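You operate a simulated robot arm through the tools that you are given. There is no shell and no other tool.

You are at the controls of a simulated two-armed robot. One attempt, no reset.

## Task
Square the door mat on the grid and weight it with red and yellow.
Fine: push it true with the square, red on the half by the stop, yellow on the half by the square, then draw the square back. Set down upright: red blocking weight, yellow blocking weight.

Only the result counts: the job must be done as asked and must still hold three seconds after the hand-in. Knocking over, shifting, dropping, spilling or breaking anything else fails it.

## Robot
Two 7-joint arms with two-finger parallel grippers on one trunk that stands fixed in place. Base frame: the origin is at the foot of the trunk, x ahead of it, y to its left, z up; the work surface is at about z = 0.744. Readings come in m, degrees, newtons and seconds.
The left shoulder is at [0.07, 0.163, 1.095], the right one opposite. With the tool pointing down near the work surface each hand reaches from about 0.38 to 0.88 m from the base axis, measured 20 degrees to its own side. Payload 3.43 kg a hand.
Tool frame (each hand has its own): the origin (TCP) lies between the finger pads and is the grasp point; the fingertips stand 0.034 m ahead of it; z points along the fingers, y is the line along which they close. Largest opening 0.128 m; finger width 0.024, thickness 0.012; the body of the gripper, 0.048 by 0.13 m, starts 0.096 m behind the TCP.
Orientation is told as [roll, pitch, yaw] about the base's x, y, z axes, in that order, counted from this pose: with the fingers straight down and closing along the base's y, the tool's x points along the base's -x, its y along +y and its z along -z.

## Interface
- The arms move only by the tool send_rows. It takes "left_rows", "right_rows" or both (then of equal length, played together; a hand with none holds still); each is a list that holds one entry, the list of rows, each a list of 6 numbers: the shift along the tool's x, y, z in m, then the turn, a rotation vector about the tool's x, y, z in degrees. In form: [[[tx, ty, tz, rx, ry, rz], ...]]. A call has 1 to 20 rows; each row is the pose to reach, as a shift and turn from the pose commanded when the call began, along the tool's axes at that moment. "left_jaw" and "right_jaw" are, for a hand that has rows, the opening, from 0 (shut) to 1 (fully open), set as the call begins (left out, the last holds). Each row takes 0.2 s and may step no farther than 0.05 m and 8.6 degrees from the row before; otherwise, or with a gripper value out of range, the whole call is refused. Where a pose cannot be reached the arm comes as near as it can. A force on the tool above 40 N (or 10 N above the force at the start of the call, whichever is more), or a blocked arm, ends the call early, and 0.2 s more pass. The fingers move at their own pace (about 0.153 m/s each) and stop on an object; they squeeze with about 32 N. The grip force told is the motor's: it shows also when the fingers shut on nothing. Time passes only in rows, and 0.2 s behind the last, so rows that repeat a pose let the fingers close. The reply holds the time, the measured pose of the TCP, the force on the tool along the base axes, the opening and the grip force, in the units named above and with some noise, with the torque about the TCP (base axes, N m) and any sound that the robot's microphone picked up, and new pictures: "views" is both (left out), scene, wrist or none (wrist: the cameras of the hands that moved).
- Cameras (640 x 400 px; columns grow to the right, rows downward): "scene" is now at [0.1286, -0.0437, 1.3256]; the picture's right is [-0.50, -0.87, 0.00], its down [-0.49, 0.28, -0.82] and it looks along [0.71, -0.41, -0.57] (base axes); focal length 328 px, centre (320, 200). "left" rides on the left gripper at [0.076, 0.011, -0.16] in its tool frame; the picture's right is [-0.15, 0.99, 0.00], its down [-0.88, -0.13, -0.46] and it looks along [-0.45, -0.07, 0.89] (tool axes); focal length 234 px, centre (320, 200). "right" rides on the right gripper at [0.076, -0.011, -0.16] in its tool frame; the picture's right is [0.15, 0.99, 0.00], its down [-0.88, 0.13, -0.46] and it looks along [-0.45, 0.07, 0.89] (tool axes); focal length 234 px, centre (320, 200). There is no depth. A picture from a camera that has moved, and an enlarged one, comes with that camera's place and axes in the base frame and with its lens.
- lift_body(by): slides the trunk up (or, below 0, down) by that many m; the arms and the scene camera ride with it, the base frame stays. It gives what a move gives, with no picture.
- aim_head(pan, tilt): turns the head with the scene camera to pan (to the left, within 86 degrees either way) and tilt (down, from -29 to 69), counted from straight ahead of the robot. It gives what a move gives, and a new picture of the scene camera.
- zoom(camera, box): a new picture of the part [left, top, right, bottom] of that camera's present view, enlarged. No time passes.
- finish_job(): hands the job in; it is judged then, once.

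Places have to be worked out from the pictures, the camera data and where the tool is seen. Open the grippers and draw the arms clear of the work before you hand the job in, unless the task says otherwise.

The tools are called after "Request:" as name(argument=value, ...) on one line, values as JSON. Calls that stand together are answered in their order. send_rows: Moves the arms, as the interface text tells. Its arguments: {"type":"object","properties":{"left_rows":{"type":"array"},"left_jaw":{"type":"number"},"right_rows":{"type":"array"},"right_jaw":{"type":"number"},"views":{"type":"string","enum":["both","scene","wrist","none"]}},"required":[]} The other tools are called the same way: lift_body (by) moves the trunk up or down; aim_head (pan, tilt) turns the head that bears the scene camera; zoom (camera, box) takes an enlarged picture of a part of a camera's view; finish_job () hands the job in.

At the start:

```text
clock: 0.0
left_position: [0.6081, -0.035, 1.0394]
left_tcp_rot: [0.0, 0.0, 0.0]
left_wrist_force: [0.0, 0.6, -0.2]
left_ft_torque: [0.01, 0.01, -0.02]
left_finger_gap: 0.128
left_gripper_force: 0.1
right_position: [0.5006, -0.5194, 1.0501]
right_tcp_rot: [0.0, 0.0, -0.1]
right_wrist_force: [-0.6, -1.4, -0.4]
right_ft_torque: [0.02, 0.0, 0.0]
right_finger_gap: 0.1281
right_gripper_force: 0.0
trunk travel left (down, up): [-0.575, 0.365]
head pan, tilt (commanded): [-29.7, 34.6]
```

scene: 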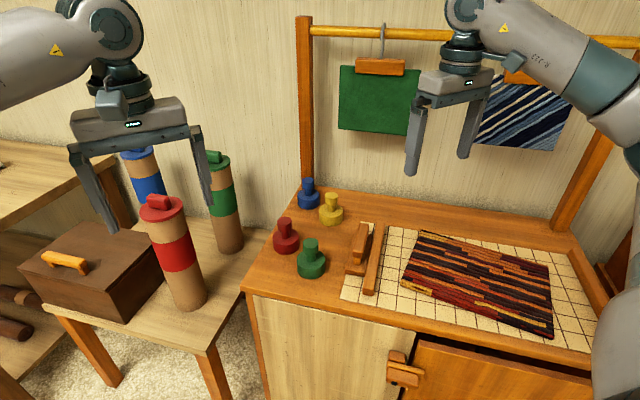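
right: 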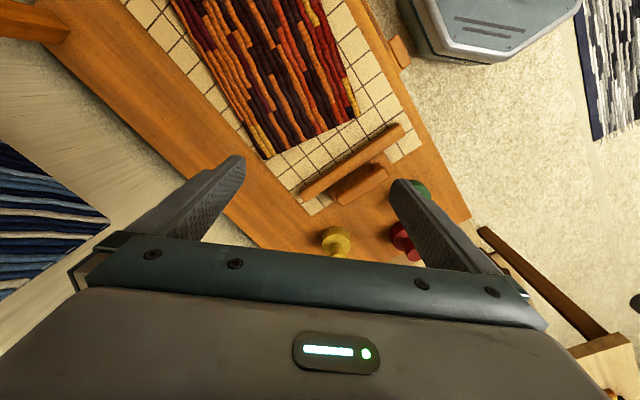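
left: 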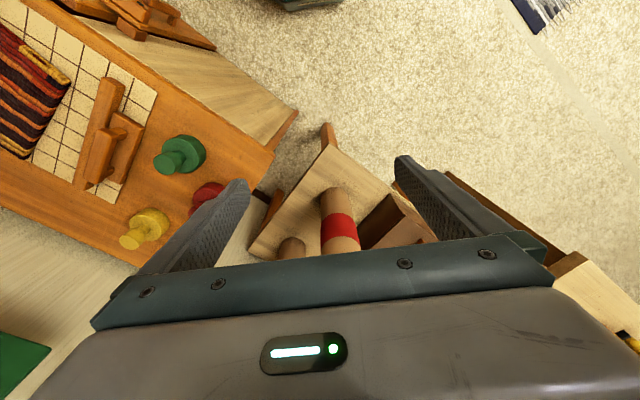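

The scene shows a cabinet with a gridded board, a door mat lying askew on it, a wooden square with a handle, and four weights (blue, yellow, red, green). I'll turn the head toward the board for a better look.

Request:
aim_head(pan=-45, tilt=45)

Request:
zoom(camera="scene", box=[160, 100, 480, 300])

```text
clock: 0.8
left_position: [0.6078, -0.0346, 1.0394]
left_tcp_rot: [0.0, -0.1, 0.0]
left_wrist_force: [0.3, -0.5, 0.1]
left_ft_torque: [-0.02, 0.02, 0.01]
left_finger_gap: 0.1281
left_gripper_force: 0.0
right_position: [0.5016, -0.5196, 1.0502]
right_tcp_rot: [0.0, -0.1, 0.0]
right_wrist_force: [-0.5, 0.7, 0.4]
right_ft_torque: [0.02, -0.01, 0.0]
right_finger_gap: 0.1281
right_gripper_force: 0.1
trunk travel left (down, up): [-0.575, 0.365]
head pan, tilt (commanded): [-45.0, 45.0]
camera scene: at [0.1095, -0.0573, 1.3102], right [-0.71, -0.71, 0.0], down [-0.5, 0.5, -0.71], along [0.5, -0.5, -0.71], focal length 328 px, centre (320, 200)
```

scene: 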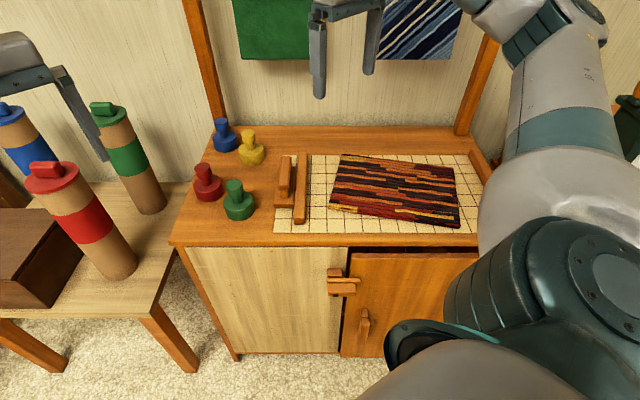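

```text
2.00 times, centred on (320, 200) of scene
camera zoom: at [0.1095, -0.0573, 1.3102], right [-0.71, -0.71, 0.0], down [-0.5, 0.5, -0.71], along [0.5, -0.5, -0.71], focal length 656 px, centre (320, 200)
```

zoom: 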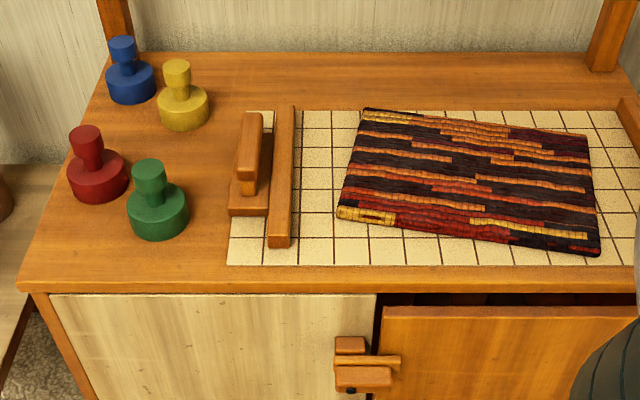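

The cabinet is turned about 45° in the base frame, the mat is rotated ~11° relative to the grid, and the stop seems to be the strip at the right edge. I'll zoom in on the weights, the square and the stop for geometry.

Request:
zoom(camera="scene", box=[180, 110, 340, 210])

Request:
zoom(camera="scene", box=[320, 130, 500, 242])

Request:
zoom(camera="right", box=[120, 0, 480, 225])

```text
4.00 times, centred on (260, 160) of scene
camera zoom: at [0.1095, -0.0573, 1.3102], right [-0.71, -0.71, 0.0], down [-0.5, 0.5, -0.71], along [0.5, -0.5, -0.71], focal length 1311 px, centre (560, 360)
```

zoom: 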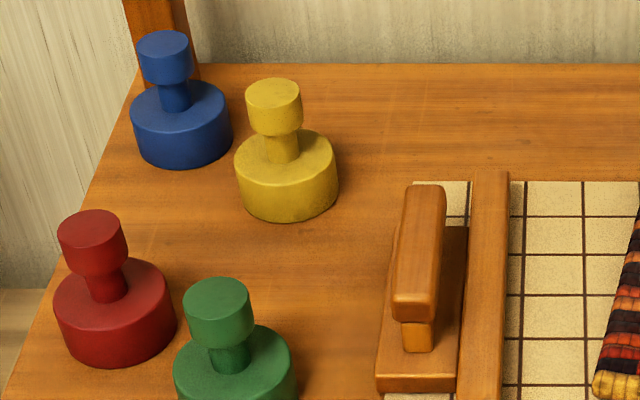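

```text
3.56 times, centred on (410, 186) of scene
camera zoom: at [0.1095, -0.0573, 1.3102], right [-0.71, -0.71, 0.0], down [-0.5, 0.5, -0.71], along [0.5, -0.5, -0.71], focal length 1165 px, centre (0, 250)
```

zoom: 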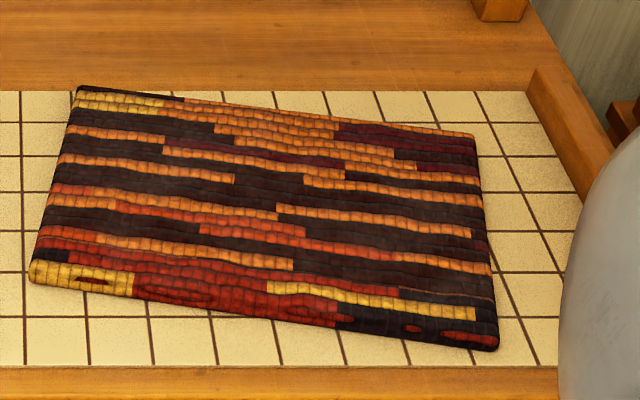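

```text
1.78 times, centred on (300, 112) of right
camera zoom: at [0.4273, -0.5303, 1.2105], right [-0.15, 0.99, 0.0], down [0.88, 0.13, 0.46], along [0.45, 0.07, -0.89], focal length 416 px, centre (356, 356)
```

zoom: 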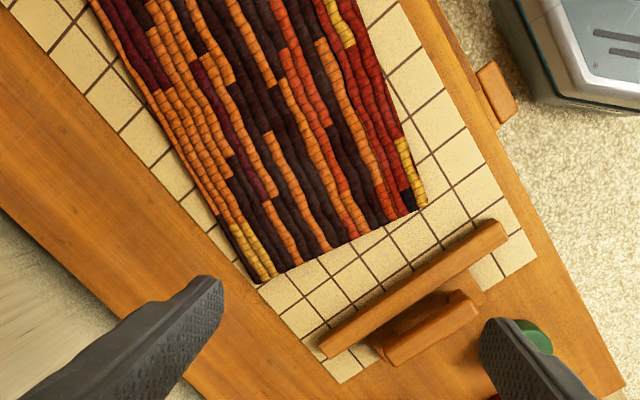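

Estimates: grid frame with L (picture right) and F (away); the stop face lies at L≈0.42, the square's handle at about base (0.596, -0.426) with its top near z≈0.81, and the mat is centred at F≈0.60. I'll bring the right hand over the handle, turned by -45° so that the fingers close across it, and stay high to check.

Request:
send_rows(right_rows=[[[-0.012, 0.012, 0.0125, 0, 0, 5.6], [-0.024, 0.023, 0.025, 0, 0, 11.2], [-0.035, 0.035, 0.0375, 0, 0, 16.9], [-0.047, 0.047, 0.05, 0, 0, 22.5], [-0.059, 0.058, 0.0625, 0, 0, 28.1], [-0.071, 0.07, 0.075, 0, 0, 33.8], [-0.083, 0.082, 0.0875, 0, 0, 39.4], [-0.0944, 0.0932, 0.1, 0, 0, 45], [-0.0944, 0.0932, 0.1, 0, 0, 45]]], right_jaw=1.0, views="both")

```text
clock: 2.8
left_position: [0.6072, -0.035, 1.0391]
left_tcp_rot: [0.0, 0.1, 0.0]
left_wrist_force: [0.0, -1.1, -0.2]
left_ft_torque: [0.02, 0.0, 0.0]
left_finger_gap: 0.128
left_gripper_force: 0.2
right_position: [0.5965, -0.4276, 0.9507]
right_tcp_rot: [0.0, 0.0, -45.1]
right_wrist_force: [0.5, 0.0, 0.1]
right_ft_torque: [-0.01, -0.02, 0.01]
right_finger_gap: 0.1278
right_gripper_force: 0.1
trunk travel left (down, up): [-0.575, 0.365]
head pan, tilt (commanded): [-45.0, 45.0]
camera scene: at [0.1089, -0.0575, 1.3102], right [-0.71, -0.71, 0.0], down [-0.5, 0.5, -0.71], along [0.5, -0.5, -0.71], focal length 328 px, centre (320, 200)
camera right: at [0.5361, -0.3815, 1.111], right [0.6, 0.8, 0.0], down [0.71, -0.53, 0.46], along [0.37, -0.27, -0.89], focal length 234 px, centre (320, 200)
```

scene: 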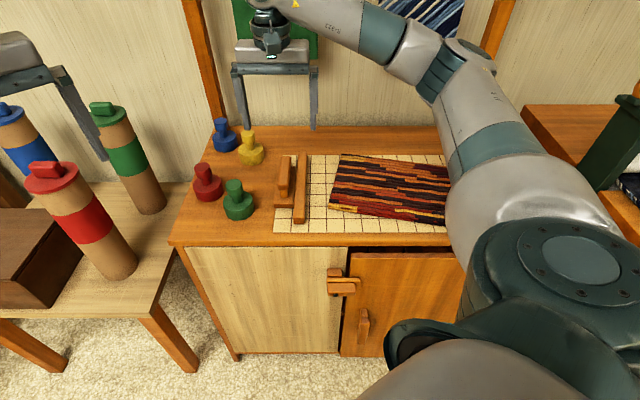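
right: 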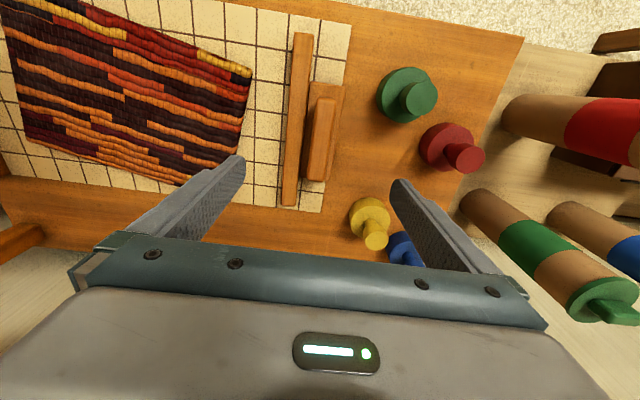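

The hand is above and behind the square; I'll zoom the wrist view to measure the handle and blade more closely.

Request:
zoom(camera="right", box=[240, 20, 400, 120])

Request:
zoom(camera="right", box=[220, 120, 380, 220])

Request:
zoom(camera="scene", box=[256, 145, 336, 195])

```text
4.00 times, centred on (320, 70) of right
camera zoom: at [0.5361, -0.3815, 1.111], right [0.6, 0.8, 0.0], down [0.71, -0.53, 0.46], along [0.37, -0.27, -0.89], focal length 937 px, centre (320, 720)
```

zoom: 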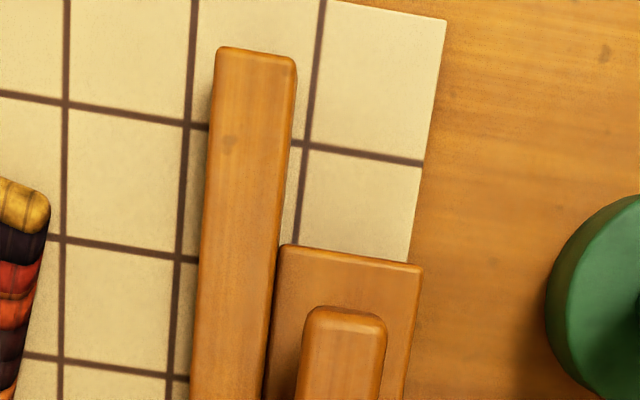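

```text
4.00 times, centred on (300, 170) of right
camera zoom: at [0.5361, -0.3815, 1.111], right [0.6, 0.8, 0.0], down [0.71, -0.53, 0.46], along [0.37, -0.27, -0.89], focal length 937 px, centre (400, 320)
```

zoom: 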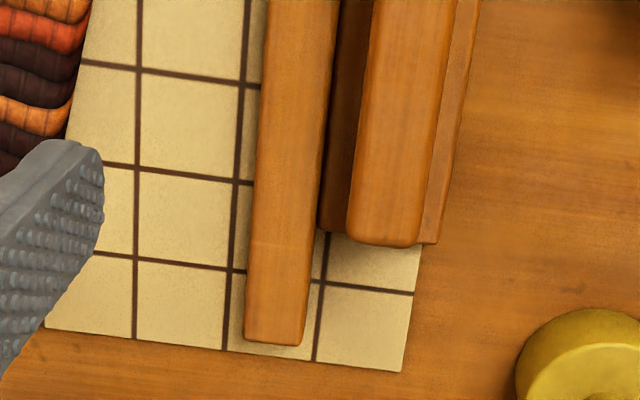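

```text
8.00 times, centred on (296, 170) of scene
camera zoom: at [0.1089, -0.0575, 1.3102], right [-0.71, -0.71, 0.0], down [-0.5, 0.5, -0.71], along [0.5, -0.5, -0.71], focal length 2622 px, centre (512, 440)
```

zoom: 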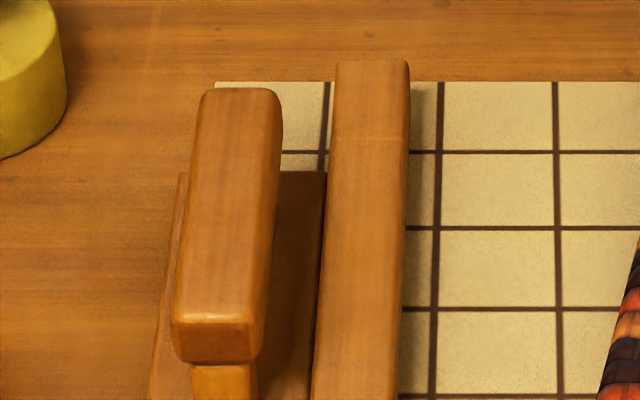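

The square's handle is centred at L≈-0.085, F≈0.602 with its top at z≈0.809 (both views agree), and it runs parallel to the finger plane. I'll descend with a partly open gripper to TCP z≈0.806 so the tips stay above the blade.

Request:
send_rows(right_rows=[[[0.0045, 0.002, 0.025, 0, 0, 0], [0.0045, 0.002, 0.05, 0, 0, 0], [0.0045, 0.002, 0.075, 0, 0, 0], [0.0045, 0.002, 0.1, 0, 0, 0], [0.0045, 0.002, 0.12, 0, 0, 0], [0.0045, 0.002, 0.135, 0, 0, 0], [0.0045, 0.002, 0.1445, 0, 0, 0], [0.0045, 0.002, 0.1445, 0, 0, 0]]], right_jaw=0.45, views="both")

```text
clock: 4.6
left_position: [0.607, -0.0349, 1.0398]
left_tcp_rot: [0.0, 0.0, 0.0]
left_wrist_force: [-0.5, 0.3, -0.5]
left_ft_torque: [0.0, 0.01, 0.01]
left_finger_gap: 0.128
left_gripper_force: 0.1
right_position: [0.5947, -0.4202, 0.8065]
right_tcp_rot: [-0.1, 0.0, -45.2]
right_wrist_force: [0.1, -0.5, 0.2]
right_ft_torque: [-0.01, 0.02, -0.02]
right_finger_gap: 0.0577
right_gripper_force: 0.1
trunk travel left (down, up): [-0.575, 0.365]
head pan, tilt (commanded): [-45.0, 45.0]
camera scene: at [0.1094, -0.0573, 1.3102], right [-0.71, -0.71, 0.0], down [-0.5, 0.5, -0.71], along [0.5, -0.5, -0.71], focal length 328 px, centre (320, 200)
camera right: at [0.5336, -0.3752, 0.9669], right [0.6, 0.8, 0.0], down [0.71, -0.53, 0.46], along [0.37, -0.27, -0.89], focal length 234 px, centre (320, 200)
```

scene: 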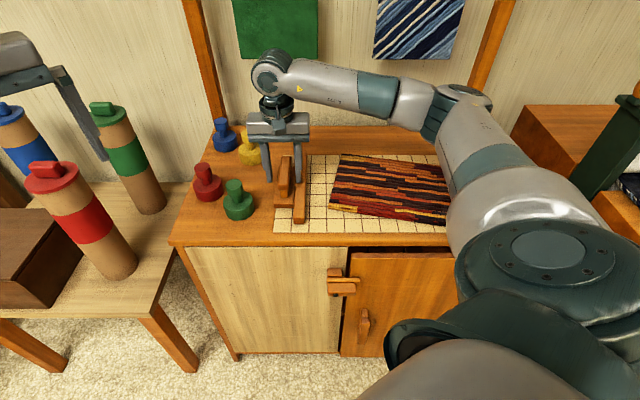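
right: 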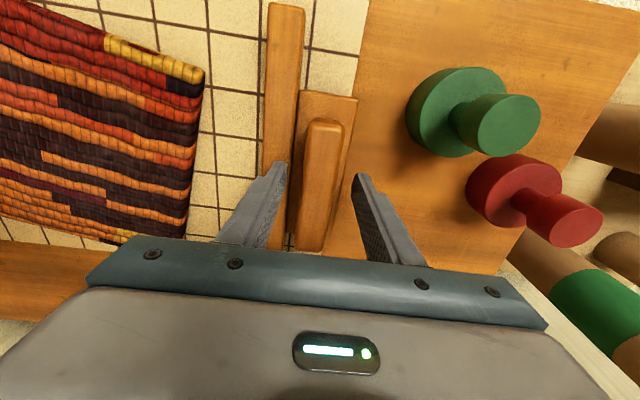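

The fingers straddle the handle, about centred. I'll close the gripper on it in place.

Request:
send_rows(right_rows=[[[0, 0, 0, 0, 0, 0], [0, 0, 0, 0, 0, 0], [0, 0, 0, 0, 0, 0], [0, 0, 0, 0, 0, 0]]], right_jaw=0.0, views="wrist")

```text
clock: 5.6
left_position: [0.6052, -0.0368, 1.0402]
left_tcp_rot: [0.1, -0.1, 0.0]
left_wrist_force: [-0.1, -0.9, 1.0]
left_ft_torque: [0.04, -0.01, -0.04]
left_finger_gap: 0.1282
left_gripper_force: 0.1
right_position: [0.5925, -0.4215, 0.8054]
right_tcp_rot: [-0.2, 0.0, -45.1]
right_wrist_force: [-16.3, -11.6, -2.7]
right_ft_torque: [-0.03, -0.19, 0.47]
right_finger_gap: 0.0258
right_gripper_force: 45.3
trunk travel left (down, up): [-0.575, 0.365]
head pan, tilt (commanded): [-45.0, 45.0]
camera right: at [0.5323, -0.3768, 0.9669], right [0.6, 0.8, 0.0], down [0.71, -0.53, 0.45], along [0.36, -0.27, -0.89], focal length 234 px, centre (320, 200)
```

right: 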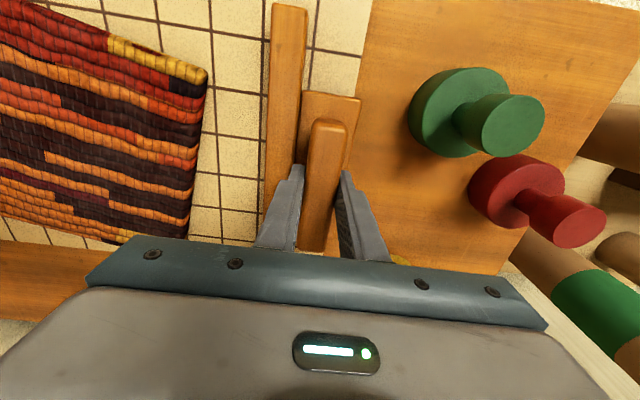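

The handle is gripped (gap 0.026 m) with about 20 N sideways load because the handle was slightly off centre. I'll push slowly toward the stop (+L, i.e. tool -y) for a short distance to test how the square slides.

Request:
send_rows(right_rows=[[[0, -0.006, 0, 0, 0, 0], [0, -0.012, 0, 0, 0, 0], [0, -0.018, 0, 0, 0, 0], [0, -0.024, 0, 0, 0, 0], [0, -0.03, 0, 0, 0, 0]]], views="both")

```text
clock: 6.8
left_position: [0.6069, -0.0355, 1.0391]
left_tcp_rot: [0.0, -0.1, 0.0]
left_wrist_force: [0.0, -0.2, 0.2]
left_ft_torque: [0.02, 0.0, -0.02]
left_finger_gap: 0.1281
left_gripper_force: 0.1
right_position: [0.5725, -0.4431, 0.8068]
right_tcp_rot: [0.2, -0.1, -45.0]
right_wrist_force: [0.9, 0.1, 10.6]
right_ft_torque: [0.83, 0.62, 0.18]
right_finger_gap: 0.026
right_gripper_force: 44.9
trunk travel left (down, up): [-0.575, 0.365]
head pan, tilt (commanded): [-45.0, 45.0]
camera scene: at [0.1086, -0.057, 1.3105], right [-0.71, -0.71, 0.0], down [-0.5, 0.5, -0.71], along [0.5, -0.5, -0.71], focal length 328 px, centre (320, 200)
camera right: at [0.5118, -0.3968, 0.9668], right [0.6, 0.8, 0.0], down [0.71, -0.53, 0.46], along [0.37, -0.27, -0.89], focal length 234 px, centre (320, 200)
```

scene: 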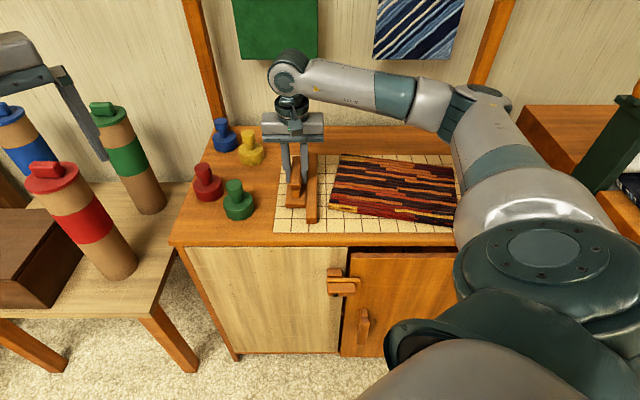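
right: 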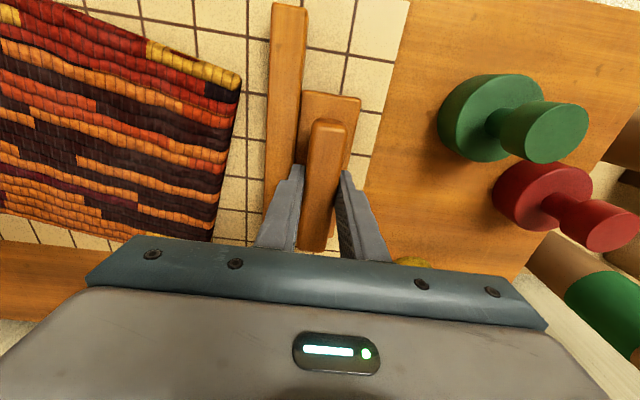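

The square slides smoothly with the hand and stays true. I'll continue toward the stop, easing up ~1 mm to relieve the downward press, and watch the mat begin to turn.

Request:
send_rows(right_rows=[[[0, -0.006, -0.0008, 0, 0, 0], [0, -0.012, -0.0008, 0, 0, 0], [0, -0.018, -0.0008, 0, 0, 0], [0, -0.024, -0.0008, 0, 0, 0], [0, -0.03, -0.0008, 0, 0, 0], [0, -0.036, -0.0008, 0, 0, 0], [0, -0.042, -0.0008, 0, 0, 0], [0, -0.048, -0.0008, 0, 0, 0], [0, -0.054, -0.0008, 0, 0, 0], [0, -0.06, -0.0008, 0, 0, 0]]], views="both")

```text
clock: 9.0
left_position: [0.6069, -0.0351, 1.0393]
left_tcp_rot: [0.0, 0.0, -0.1]
left_wrist_force: [-0.3, 0.3, -0.7]
left_ft_torque: [0.03, -0.01, 0.0]
left_finger_gap: 0.1279
left_gripper_force: 0.1
right_position: [0.529, -0.4846, 0.8056]
right_tcp_rot: [0.0, 0.0, -45.1]
right_wrist_force: [3.7, 3.6, 1.4]
right_ft_torque: [-0.79, -0.9, 0.31]
right_finger_gap: 0.0258
right_gripper_force: 44.7
trunk travel left (down, up): [-0.575, 0.365]
head pan, tilt (commanded): [-45.0, 45.0]
camera scene: at [0.1094, -0.0569, 1.3101], right [-0.71, -0.71, 0.0], down [-0.5, 0.5, -0.71], along [0.5, -0.5, -0.71], focal length 328 px, centre (320, 200)
camera right: at [0.4703, -0.4385, 0.9668], right [0.6, 0.8, 0.0], down [0.71, -0.53, 0.46], along [0.37, -0.27, -0.89], focal length 234 px, centre (320, 200)
```

scene: 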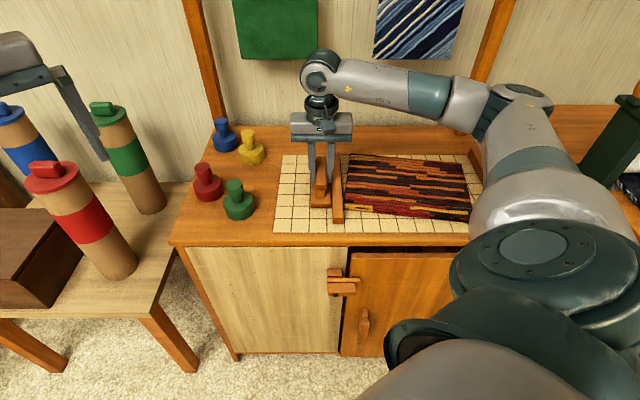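
right: 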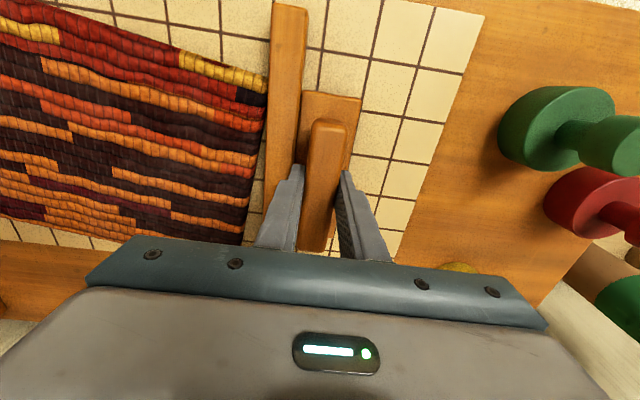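

The blade has contacted the mat's near corner and is turning it true. I'll continue pushing another 45 mm and watch.

Request:
send_rows(right_rows=[[[0, -0.005, 0, 0, 0, 0], [0, -0.01, 0, 0, 0, 0], [0, -0.015, 0, 0, 0, 0], [0, -0.02, 0, 0, 0, 0], [0, -0.025, 0, 0, 0, 0], [0, -0.03, 0, 0, 0, 0], [0, -0.035, 0, 0, 0, 0], [0, -0.04, 0, 0, 0, 0], [0, -0.045, 0, 0, 0, 0]]], views="both")

Request:
zoom(camera="scene", box=[280, 120, 500, 257])

```text
clock: 11.0
left_position: [0.6078, -0.0355, 1.0392]
left_tcp_rot: [0.0, 0.0, -0.1]
left_wrist_force: [0.5, -0.1, 0.0]
left_ft_torque: [0.0, -0.03, 0.01]
left_finger_gap: 0.1279
left_gripper_force: 0.1
right_position: [0.4984, -0.5161, 0.8068]
right_tcp_rot: [0.0, 0.0, -45.0]
right_wrist_force: [0.9, 5.5, 1.7]
right_ft_torque: [0.96, 0.79, 0.14]
right_finger_gap: 0.0255
right_gripper_force: 45.5
trunk travel left (down, up): [-0.575, 0.365]
head pan, tilt (commanded): [-45.0, 45.0]
camera scene: at [0.1094, -0.0569, 1.3102], right [-0.71, -0.71, 0.0], down [-0.5, 0.5, -0.71], along [0.5, -0.5, -0.71], focal length 328 px, centre (320, 200)
camera right: at [0.4386, -0.4703, 0.9669], right [0.6, 0.8, 0.0], down [0.71, -0.53, 0.46], along [0.37, -0.27, -0.89], focal length 234 px, centre (320, 200)
```

scene: 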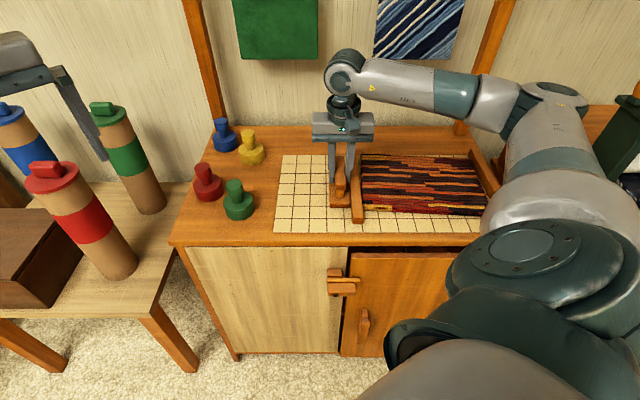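
right: 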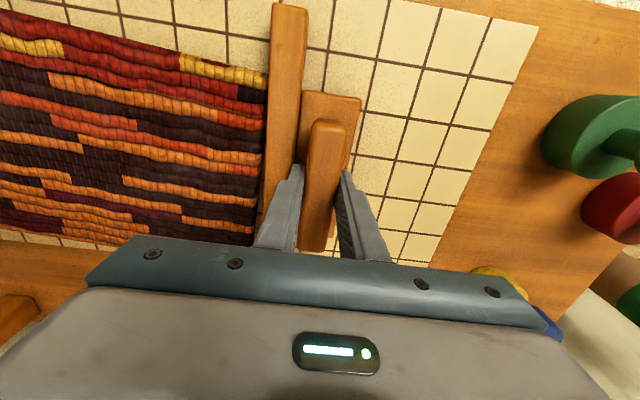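

```text
2.91 times, centred on (390, 188) of scene
camera zoom: at [0.1094, -0.0569, 1.3102], right [-0.71, -0.71, 0.0], down [-0.5, 0.5, -0.71], along [0.5, -0.5, -0.71], focal length 954 px, centre (116, 234)
```

zoom: 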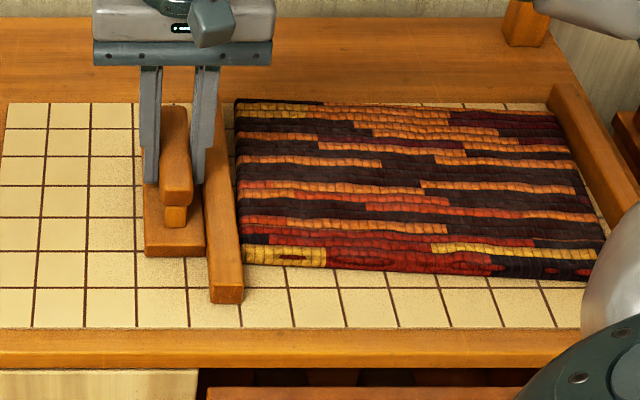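

The mat is within ~3.5° of true and its far-right corner is reaching the stop. I'll push the remaining ~15–20 mm in finer steps, watching the force.

Request:
send_rows(right_rows=[[[0, -0.003, 0, 0, 0, 0], [0, -0.006, 0, 0, 0, 0], [0, -0.009, 0, 0, 0, 0], [0, -0.012, 0, 0, 0, 0], [0, -0.012, 0, 0, 0, 0]]], views="wrist")

Request:
zoom(camera="scene", box=[280, 120, 500, 257])

```text
clock: 12.2
left_position: [0.6074, -0.0344, 1.0391]
left_tcp_rot: [0.0, -0.1, 0.0]
left_wrist_force: [-0.1, 0.5, 0.1]
left_ft_torque: [0.0, 0.02, -0.01]
left_finger_gap: 0.1281
left_gripper_force: 0.1
right_position: [0.4892, -0.5244, 0.8063]
right_tcp_rot: [0.0, 0.0, -45.0]
right_wrist_force: [-5.4, 13.3, -7.9]
right_ft_torque: [-0.39, -0.89, 0.0]
right_finger_gap: 0.0259
right_gripper_force: 45.2
trunk travel left (down, up): [-0.575, 0.365]
head pan, tilt (commanded): [-45.0, 45.0]
camera right: at [0.4301, -0.4789, 0.9669], right [0.6, 0.8, 0.0], down [0.72, -0.53, 0.46], along [0.37, -0.27, -0.89], focal length 234 px, centre (320, 200)
```

right: 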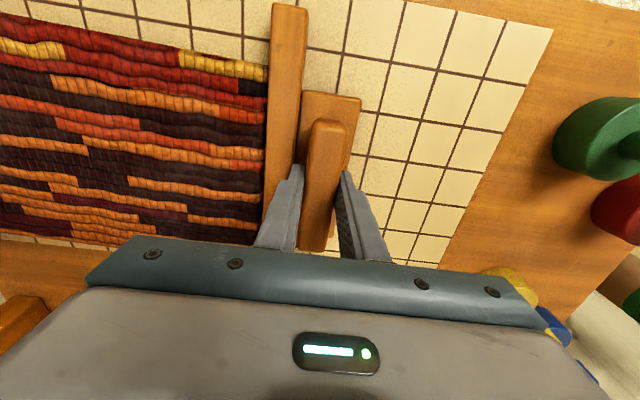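

```text
2.91 times, centred on (390, 188) of scene
camera zoom: at [0.1092, -0.0563, 1.3101], right [-0.71, -0.71, 0.0], down [-0.5, 0.5, -0.71], along [0.5, -0.5, -0.71], focal length 954 px, centre (116, 234)
```

zoom: 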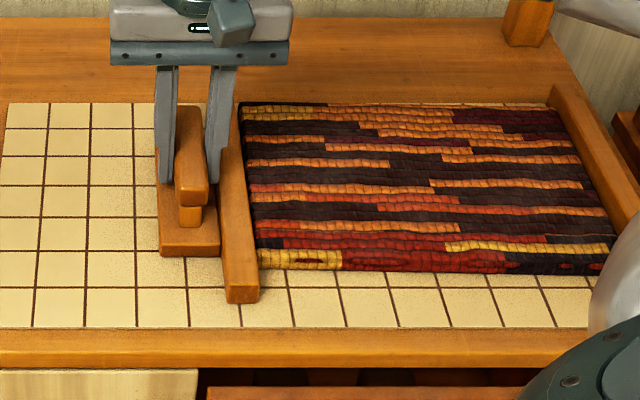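

Only about 1–2° remains; force is modest. I'll creep on in 1 mm rows until the mat beds against the stop.

Request:
send_rows(right_rows=[[[0, -0.001, 0, 0, 0, 0], [0, -0.002, 0, 0, 0, 0], [0, -0.003, 0, 0, 0, 0], [0, -0.004, 0, 0, 0, 0], [0, -0.005, 0, 0, 0, 0], [0, -0.005, 0, 0, 0, 0]]], views="none")

Request:
zoom(camera="scene", box=[280, 120, 500, 257])

```text
clock: 13.6
left_position: [0.6085, -0.035, 1.0395]
left_tcp_rot: [0.1, 0.0, 0.0]
left_wrist_force: [0.0, -0.2, -0.3]
left_ft_torque: [0.02, 0.05, 0.0]
left_finger_gap: 0.1279
left_gripper_force: 0.0
right_position: [0.4868, -0.5279, 0.8071]
right_tcp_rot: [-0.1, 0.1, -44.9]
right_wrist_force: [-6.3, 18.7, -14.6]
right_ft_torque: [0.79, -0.34, -0.43]
right_finger_gap: 0.0257
right_gripper_force: 45.9
trunk travel left (down, up): [-0.575, 0.365]
head pan, tilt (commanded): [-45.0, 45.0]
```

```text
2.91 times, centred on (390, 188) of scene
camera zoom: at [0.11, -0.0563, 1.3101], right [-0.71, -0.71, 0.0], down [-0.5, 0.5, -0.71], along [0.5, -0.5, -0.71], focal length 954 px, centre (116, 234)
```

zoom: 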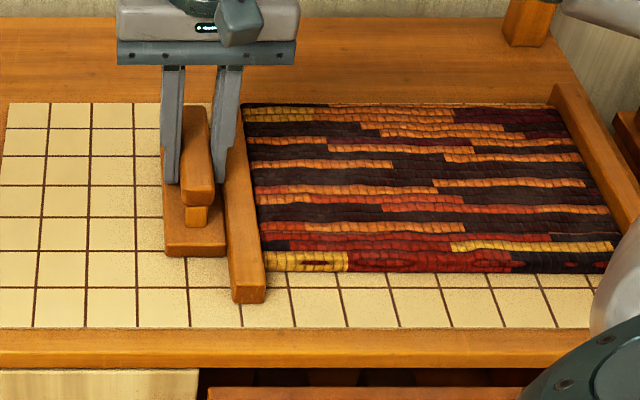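

The mat is now almost parallel to the grid lines; force is moderate with a slight upward pull on the square. I'll lower 1 mm and press 3 mm more toward the stop.

Request:
send_rows(right_rows=[[[0, 0, 0.001, 0, 0, 0], [0, -0.001, 0.001, 0, 0, 0], [0, -0.002, 0.001, 0, 0, 0], [0, -0.003, 0.001, 0, 0, 0], [0, -0.003, 0.001, 0, 0, 0]]], views="none")

Request:
zoom(camera="scene", box=[280, 120, 500, 257])

```text
clock: 14.8
left_position: [0.6069, -0.0335, 1.0389]
left_tcp_rot: [0.0, 0.0, 0.1]
left_wrist_force: [-0.3, 1.5, 0.1]
left_ft_torque: [0.02, 0.01, -0.02]
left_finger_gap: 0.1282
left_gripper_force: 0.0
right_position: [0.4857, -0.5292, 0.8064]
right_tcp_rot: [0.0, 0.0, -45.0]
right_wrist_force: [-1.8, 23.5, -3.1]
right_ft_torque: [0.71, 0.55, -0.28]
right_finger_gap: 0.0256
right_gripper_force: 44.8
trunk travel left (down, up): [-0.575, 0.365]
head pan, tilt (commanded): [-45.0, 45.0]
```

```text
2.91 times, centred on (390, 188) of scene
camera zoom: at [0.1098, -0.0547, 1.3103], right [-0.71, -0.71, 0.0], down [-0.5, 0.5, -0.71], along [0.5, -0.5, -0.71], focal length 954 px, centre (116, 234)
```

zoom: 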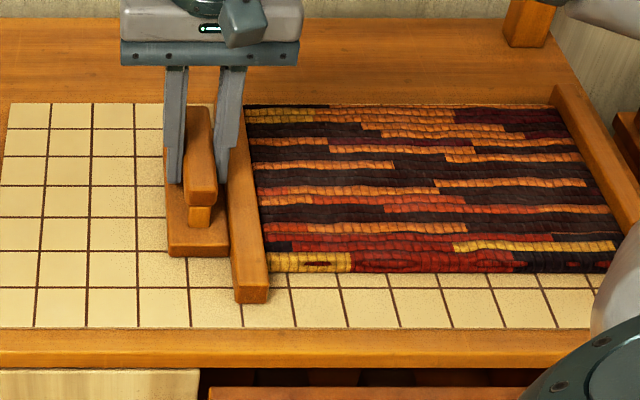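

The mat appears true to the grid lines. I'll check the residual angle with closer zooms.

Request:
zoom(camera="scene", box=[350, 140, 510, 240])

Request:
zoom(camera="scene", box=[340, 190, 420, 240])

Request:
zoom(camera="right", box=[0, 0, 320, 200])

```text
4.00 times, centred on (430, 190) of scene
camera zoom: at [0.1098, -0.0547, 1.3103], right [-0.71, -0.71, 0.0], down [-0.5, 0.5, -0.71], along [0.5, -0.5, -0.71], focal length 1311 px, centre (-120, 240)
```

zoom: 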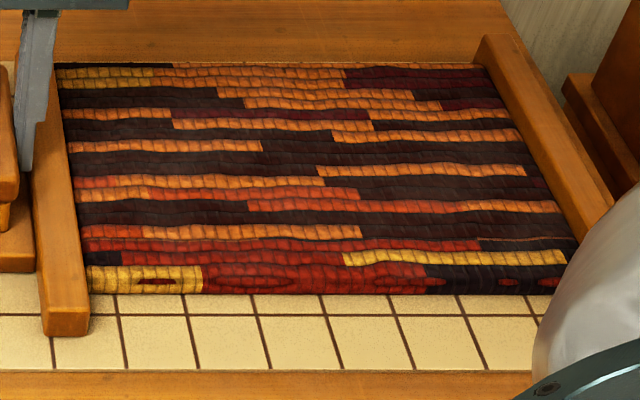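

```text
8.00 times, centred on (380, 215) of scene
camera zoom: at [0.1098, -0.0547, 1.3103], right [-0.71, -0.71, 0.0], down [-0.5, 0.5, -0.71], along [0.5, -0.5, -0.71], focal length 2622 px, centre (-160, 80)
```

zoom: 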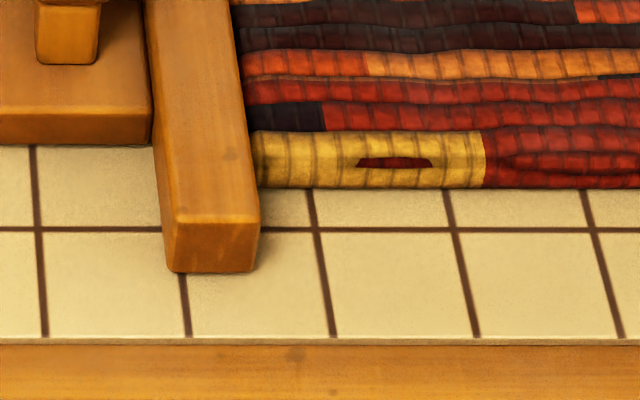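

```text
2.00 times, centred on (160, 100) of right
camera zoom: at [0.4258, -0.4831, 0.9668], right [0.6, 0.8, 0.0], down [0.71, -0.53, 0.46], along [0.37, -0.27, -0.89], focal length 468 px, centre (640, 400)
```

zoom: 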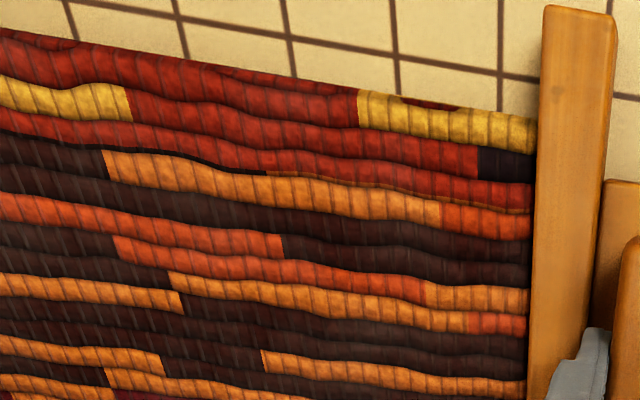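

The mat's near edge is parallel to the grid line to within a fraction of a degree and it beds on the stop. I'll relax the stored push by about 1.5 mm, then release the handle.

Request:
send_rows(right_rows=[[[0.0008, 0.0006, 0, 0, 0, 0], [0.0016, 0.0012, 0, 0, 0, 0], [0.0016, 0.0012, 0, 0, 0, 0]]], views="none")

Request:
send_rows(right_rows=[[[0, 0, 0, 0, 0, 0], [0, 0, 0, 0, 0, 0], [0, 0, 0, 0, 0, 0]]], right_jaw=0.42, views="wrist")

Request:
zoom(camera="scene", box=[280, 120, 500, 257])

```text
clock: 15.6
left_position: [0.6086, -0.0346, 1.0387]
left_tcp_rot: [-0.1, -0.1, 0.0]
left_wrist_force: [0.0, -0.6, 0.3]
left_ft_torque: [0.0, 0.01, 0.0]
left_finger_gap: 0.128
left_gripper_force: 0.0
right_position: [0.4853, -0.528, 0.8065]
right_tcp_rot: [-0.1, -0.2, -45.1]
right_wrist_force: [10.9, 9.8, 6.0]
right_ft_torque: [0.73, 0.58, 0.48]
right_finger_gap: 0.0258
right_gripper_force: 44.7
trunk travel left (down, up): [-0.575, 0.365]
head pan, tilt (commanded): [-45.0, 45.0]
```

```text
clock: 16.4
left_position: [0.6076, -0.0353, 1.039]
left_tcp_rot: [-0.1, 0.0, 0.0]
left_wrist_force: [0.0, -0.2, 0.5]
left_ft_torque: [0.01, 0.01, 0.0]
left_finger_gap: 0.1281
left_gripper_force: 0.0
right_position: [0.4839, -0.5296, 0.8047]
right_tcp_rot: [0.0, 0.1, -45.1]
right_wrist_force: [0.1, -0.9, -0.1]
right_ft_torque: [-0.01, -0.01, -0.01]
right_finger_gap: 0.0537
right_gripper_force: 0.1
trunk travel left (down, up): [-0.575, 0.365]
head pan, tilt (commanded): [-45.0, 45.0]
camera right: at [0.4242, -0.4838, 0.9654], right [0.6, 0.8, 0.0], down [0.71, -0.53, 0.46], along [0.37, -0.27, -0.89], focal length 234 px, centre (320, 200)
```

right: 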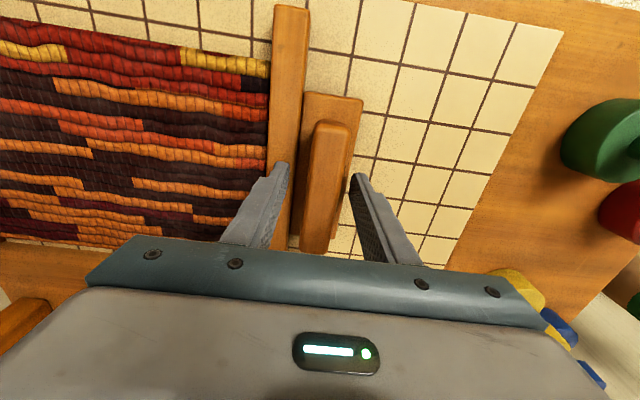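

```text
2.91 times, centred on (390, 188) of scene
camera zoom: at [0.1091, -0.0579, 1.3102], right [-0.71, -0.71, 0.0], down [-0.5, 0.5, -0.71], along [0.5, -0.5, -0.71], focal length 954 px, centre (116, 234)
```

zoom: 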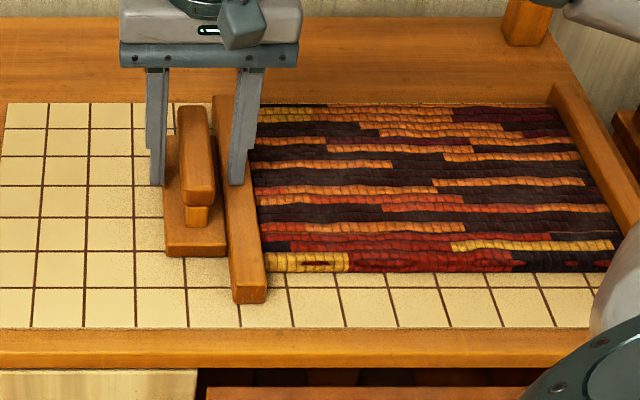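

Released cleanly, and mat and square stayed put. I'll lift straight up and traverse to above the red weight at about L=-0.277, F=0.597.

Request:
send_rows(right_rows=[[[0, 0, -0.03, 0, 0, 0], [0, 0, -0.07, 0, 0, 0], [0, 0, -0.11, 0, 0, 0], [0, 0, -0.145, 0, 0, 0], [0.0005, 0.035, -0.145, 0, 0, 0], [0.001, 0.075, -0.145, 0, 0, 0], [0.001, 0.115, -0.145, 0, 0, 0], [0.001, 0.155, -0.145, 0, 0, 0], [0.0015, 0.195, -0.145, 0, 0, 0], [0.002, 0.235, -0.145, 0, 0, 0], [0.002, 0.275, -0.145, 0, 0, 0], [0.002, 0.315, -0.145, 0, 0, 0], [0.002, 0.346, -0.145, 0, 0, 0], [0.002, 0.346, -0.145, 0, 0, 0]]], views="both")

Request:
zoom(camera="right", box=[200, 60, 440, 210])

Request:
zoom(camera="scene", box=[180, 130, 276, 190])

```text
clock: 19.4
left_position: [0.6081, -0.0365, 1.0405]
left_tcp_rot: [-0.1, -0.1, 0.0]
left_wrist_force: [-0.1, -0.4, -0.8]
left_ft_torque: [0.02, -0.02, 0.01]
left_finger_gap: 0.1279
left_gripper_force: 0.1
right_position: [0.7287, -0.2832, 0.9488]
right_tcp_rot: [0.0, 0.0, -45.1]
right_wrist_force: [-0.2, -0.2, -0.3]
right_ft_torque: [-0.02, -0.01, 0.0]
right_finger_gap: 0.0538
right_gripper_force: 0.0
trunk travel left (down, up): [-0.575, 0.365]
head pan, tilt (commanded): [-45.0, 45.0]
camera scene: at [0.109, -0.0581, 1.3102], right [-0.71, -0.71, 0.0], down [-0.5, 0.5, -0.71], along [0.5, -0.5, -0.71], focal length 328 px, centre (320, 200)
camera right: at [0.6695, -0.2376, 1.1108], right [0.6, 0.8, 0.0], down [0.71, -0.53, 0.46], along [0.37, -0.27, -0.89], focal length 234 px, centre (320, 200)
```

scene: 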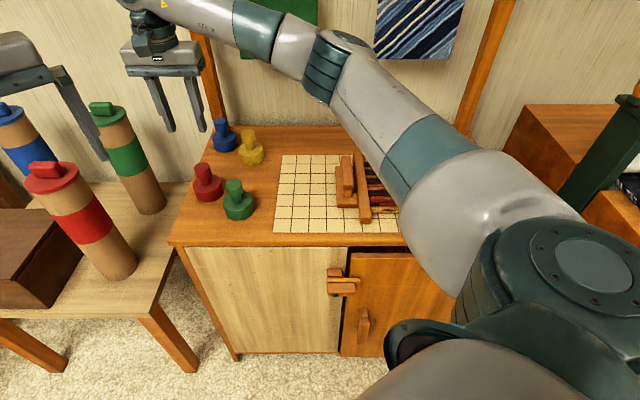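
right: 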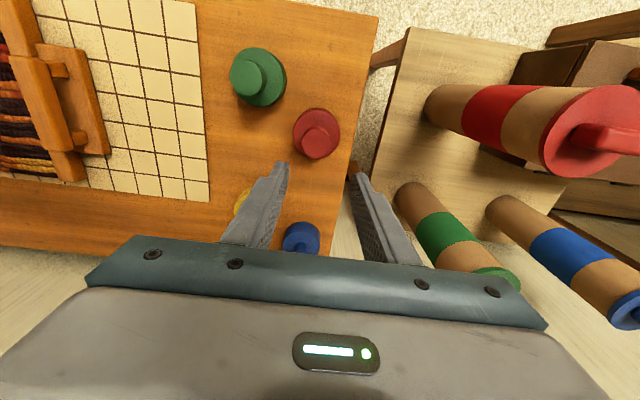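

```text
2.67 times, centred on (320, 135) of right
camera zoom: at [0.6695, -0.2376, 1.1108], right [0.6, 0.8, 0.0], down [0.71, -0.53, 0.46], along [0.37, -0.27, -0.89], focal length 624 px, centre (320, 373)
```

zoom: 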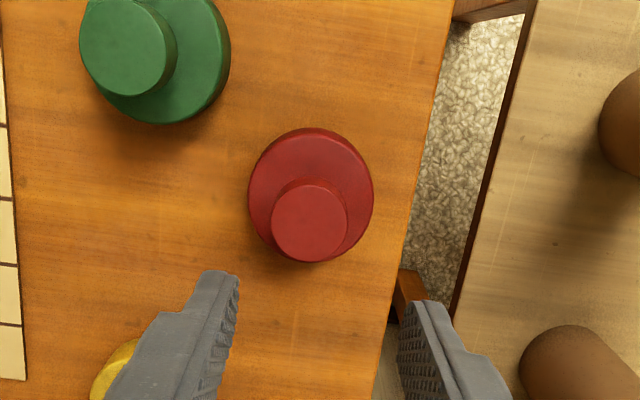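

```text
6.67 times, centred on (228, 160) of scene
camera zoom: at [0.109, -0.0581, 1.3102], right [-0.71, -0.71, 0.0], down [-0.5, 0.5, -0.71], along [0.5, -0.5, -0.71], focal length 2185 px, centre (933, 467)
```

zoom: 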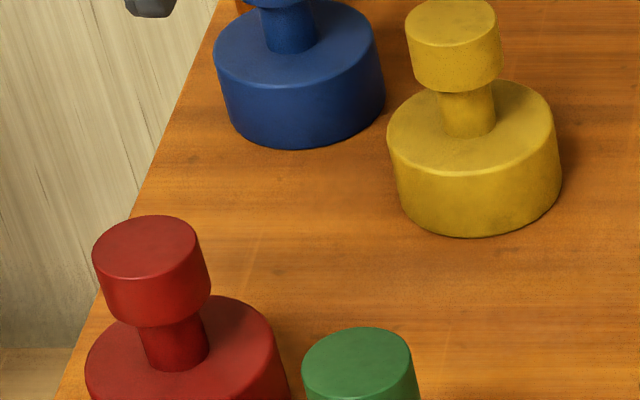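

The red weight's knob triangulates to L≈-0.274, F≈0.592 with top z≈0.825 and base top near 0.770. I'll descend over it with a ~77 mm opening to TCP z≈0.814, keeping the tips above the base disc.

Request:
send_rows(right_rows=[[[0.004, -0.003, 0.0, 0, 0, 0], [0.004, -0.003, 0.03, 0, 0, 0], [0.004, -0.003, 0.06, 0, 0, 0], [0.004, -0.003, 0.09, 0, 0, 0], [0.004, -0.003, 0.115, 0, 0, 0], [0.004, -0.003, 0.135, 0, 0, 0], [0.004, -0.003, 0.135, 0, 0, 0]]], right_jaw=0.6, views="both")

Request:
zoom(camera="scene", box=[160, 110, 288, 190])

```text
clock: 21.0
left_position: [0.6066, -0.0352, 1.04]
left_tcp_rot: [0.0, 0.1, 0.0]
left_wrist_force: [0.7, 0.0, 0.3]
left_ft_torque: [-0.03, 0.0, -0.01]
left_finger_gap: 0.1283
left_gripper_force: 0.0
right_position: [0.7241, -0.2831, 0.8136]
right_tcp_rot: [0.0, 0.0, -45.2]
right_wrist_force: [1.0, -0.3, 0.1]
right_ft_torque: [0.01, 0.01, -0.01]
right_finger_gap: 0.0769
right_gripper_force: 0.1
trunk travel left (down, up): [-0.575, 0.365]
head pan, tilt (commanded): [-45.0, 45.0]
camera scene: at [0.1093, -0.0572, 1.3102], right [-0.71, -0.71, 0.0], down [-0.5, 0.5, -0.71], along [0.5, -0.5, -0.71], focal length 328 px, centre (320, 200)
camera right: at [0.6637, -0.2369, 0.9745], right [0.6, 0.8, 0.0], down [0.71, -0.53, 0.46], along [0.37, -0.27, -0.89], focal length 234 px, centre (320, 200)
```

scene: 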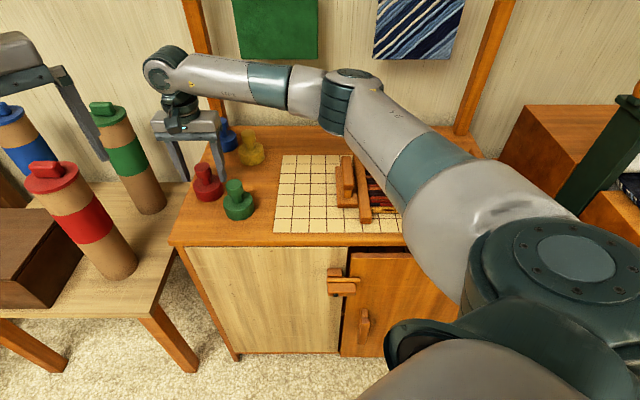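
right: 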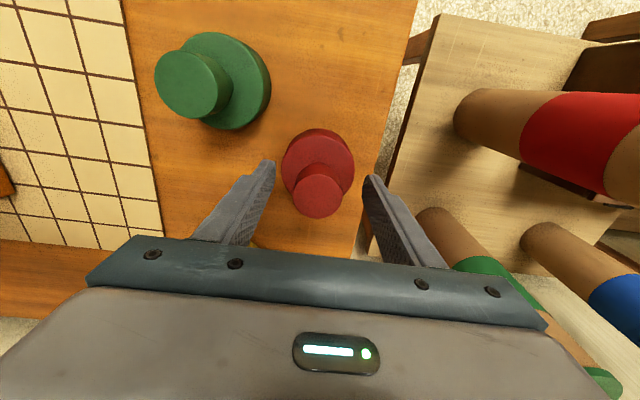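

```text
5.00 times, centred on (224, 150) of scene
camera zoom: at [0.1093, -0.0572, 1.3102], right [-0.71, -0.71, 0.0], down [-0.5, 0.5, -0.71], along [0.5, -0.5, -0.71], focal length 1639 px, centre (800, 450)
```

zoom: 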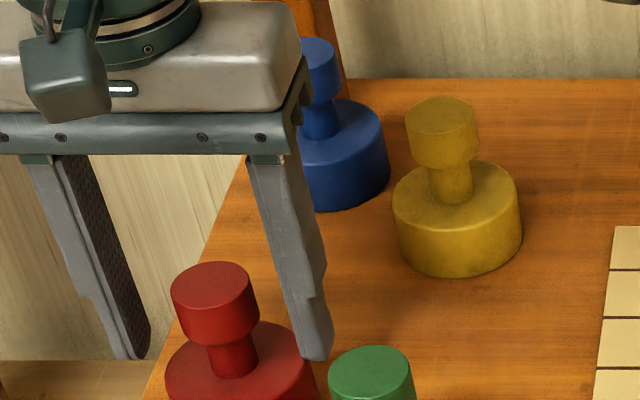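

The fingers are at the sides of the red knob. I'll zoom the wrist view to check fore-aft centring before closing.

Request:
zoom(camera="right", box=[240, 125, 400, 225])

```text
4.00 times, centred on (320, 175) of right
camera zoom: at [0.6637, -0.2369, 0.9745], right [0.6, 0.8, 0.0], down [0.71, -0.53, 0.46], along [0.37, -0.27, -0.89], focal length 937 px, centre (320, 300)
```

zoom: 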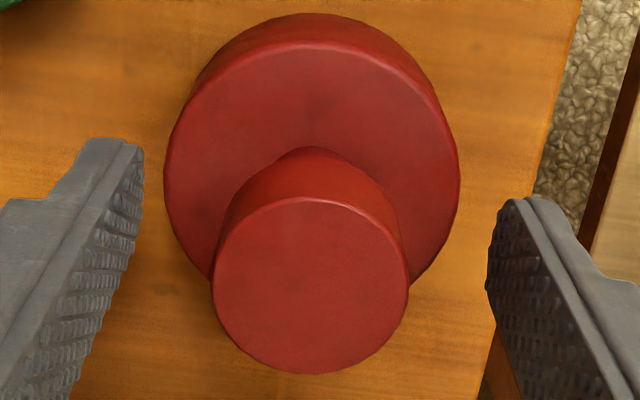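

The knob is about 1 mm to +L and 2.6 mm nearer than the TCP; I'll correct that shift, then close.

Request:
send_rows(right_rows=[[[0.0026, -0.0012, 0, 0, 0, 0], [0.0026, -0.0012, 0, 0, 0, 0]]], views="none")

Request:
send_rows(right_rows=[[[0, 0, 0, 0, 0, 0], [0, 0, 0, 0, 0, 0], [0, 0, 0, 0, 0, 0], [0, 0, 0, 0, 0, 0]]], right_jaw=0.0, views="wrist")

```text
clock: 21.6
left_position: [0.6074, -0.0359, 1.0383]
left_tcp_rot: [0.1, 0.0, 0.0]
left_wrist_force: [-0.1, 0.5, 1.1]
left_ft_torque: [-0.03, -0.01, 0.0]
left_finger_gap: 0.1282
left_gripper_force: 0.0
right_position: [0.7204, -0.2801, 0.815]
right_tcp_rot: [0.0, 0.1, -44.9]
right_wrist_force: [-0.3, -0.2, -0.3]
right_ft_torque: [-0.01, 0.0, 0.02]
right_finger_gap: 0.0769
right_gripper_force: 0.0
trunk travel left (down, up): [-0.575, 0.365]
head pan, tilt (commanded): [-45.0, 45.0]
```

```text
clock: 22.6
left_position: [0.6078, -0.0355, 1.0387]
left_tcp_rot: [0.0, 0.0, 0.0]
left_wrist_force: [-0.1, 0.6, 0.4]
left_ft_torque: [-0.01, -0.01, 0.0]
left_finger_gap: 0.1281
left_gripper_force: 0.0
right_position: [0.721, -0.2804, 0.8159]
right_tcp_rot: [0.0, 0.0, -45.1]
right_wrist_force: [-0.3, -1.3, 0.2]
right_ft_torque: [0.06, -0.07, -0.05]
right_finger_gap: 0.0355
right_gripper_force: 31.7
trunk travel left (down, up): [-0.575, 0.365]
head pan, tilt (commanded): [-45.0, 45.0]
camera right: at [0.6611, -0.2359, 0.9752], right [0.6, 0.8, 0.0], down [0.71, -0.53, 0.46], along [0.37, -0.27, -0.89], focal length 234 px, centre (320, 200)
```

right: 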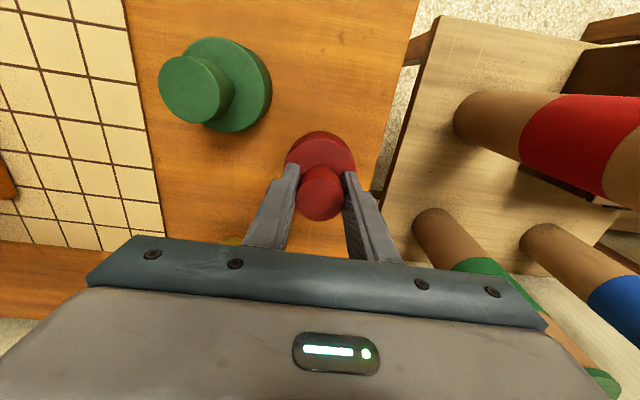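

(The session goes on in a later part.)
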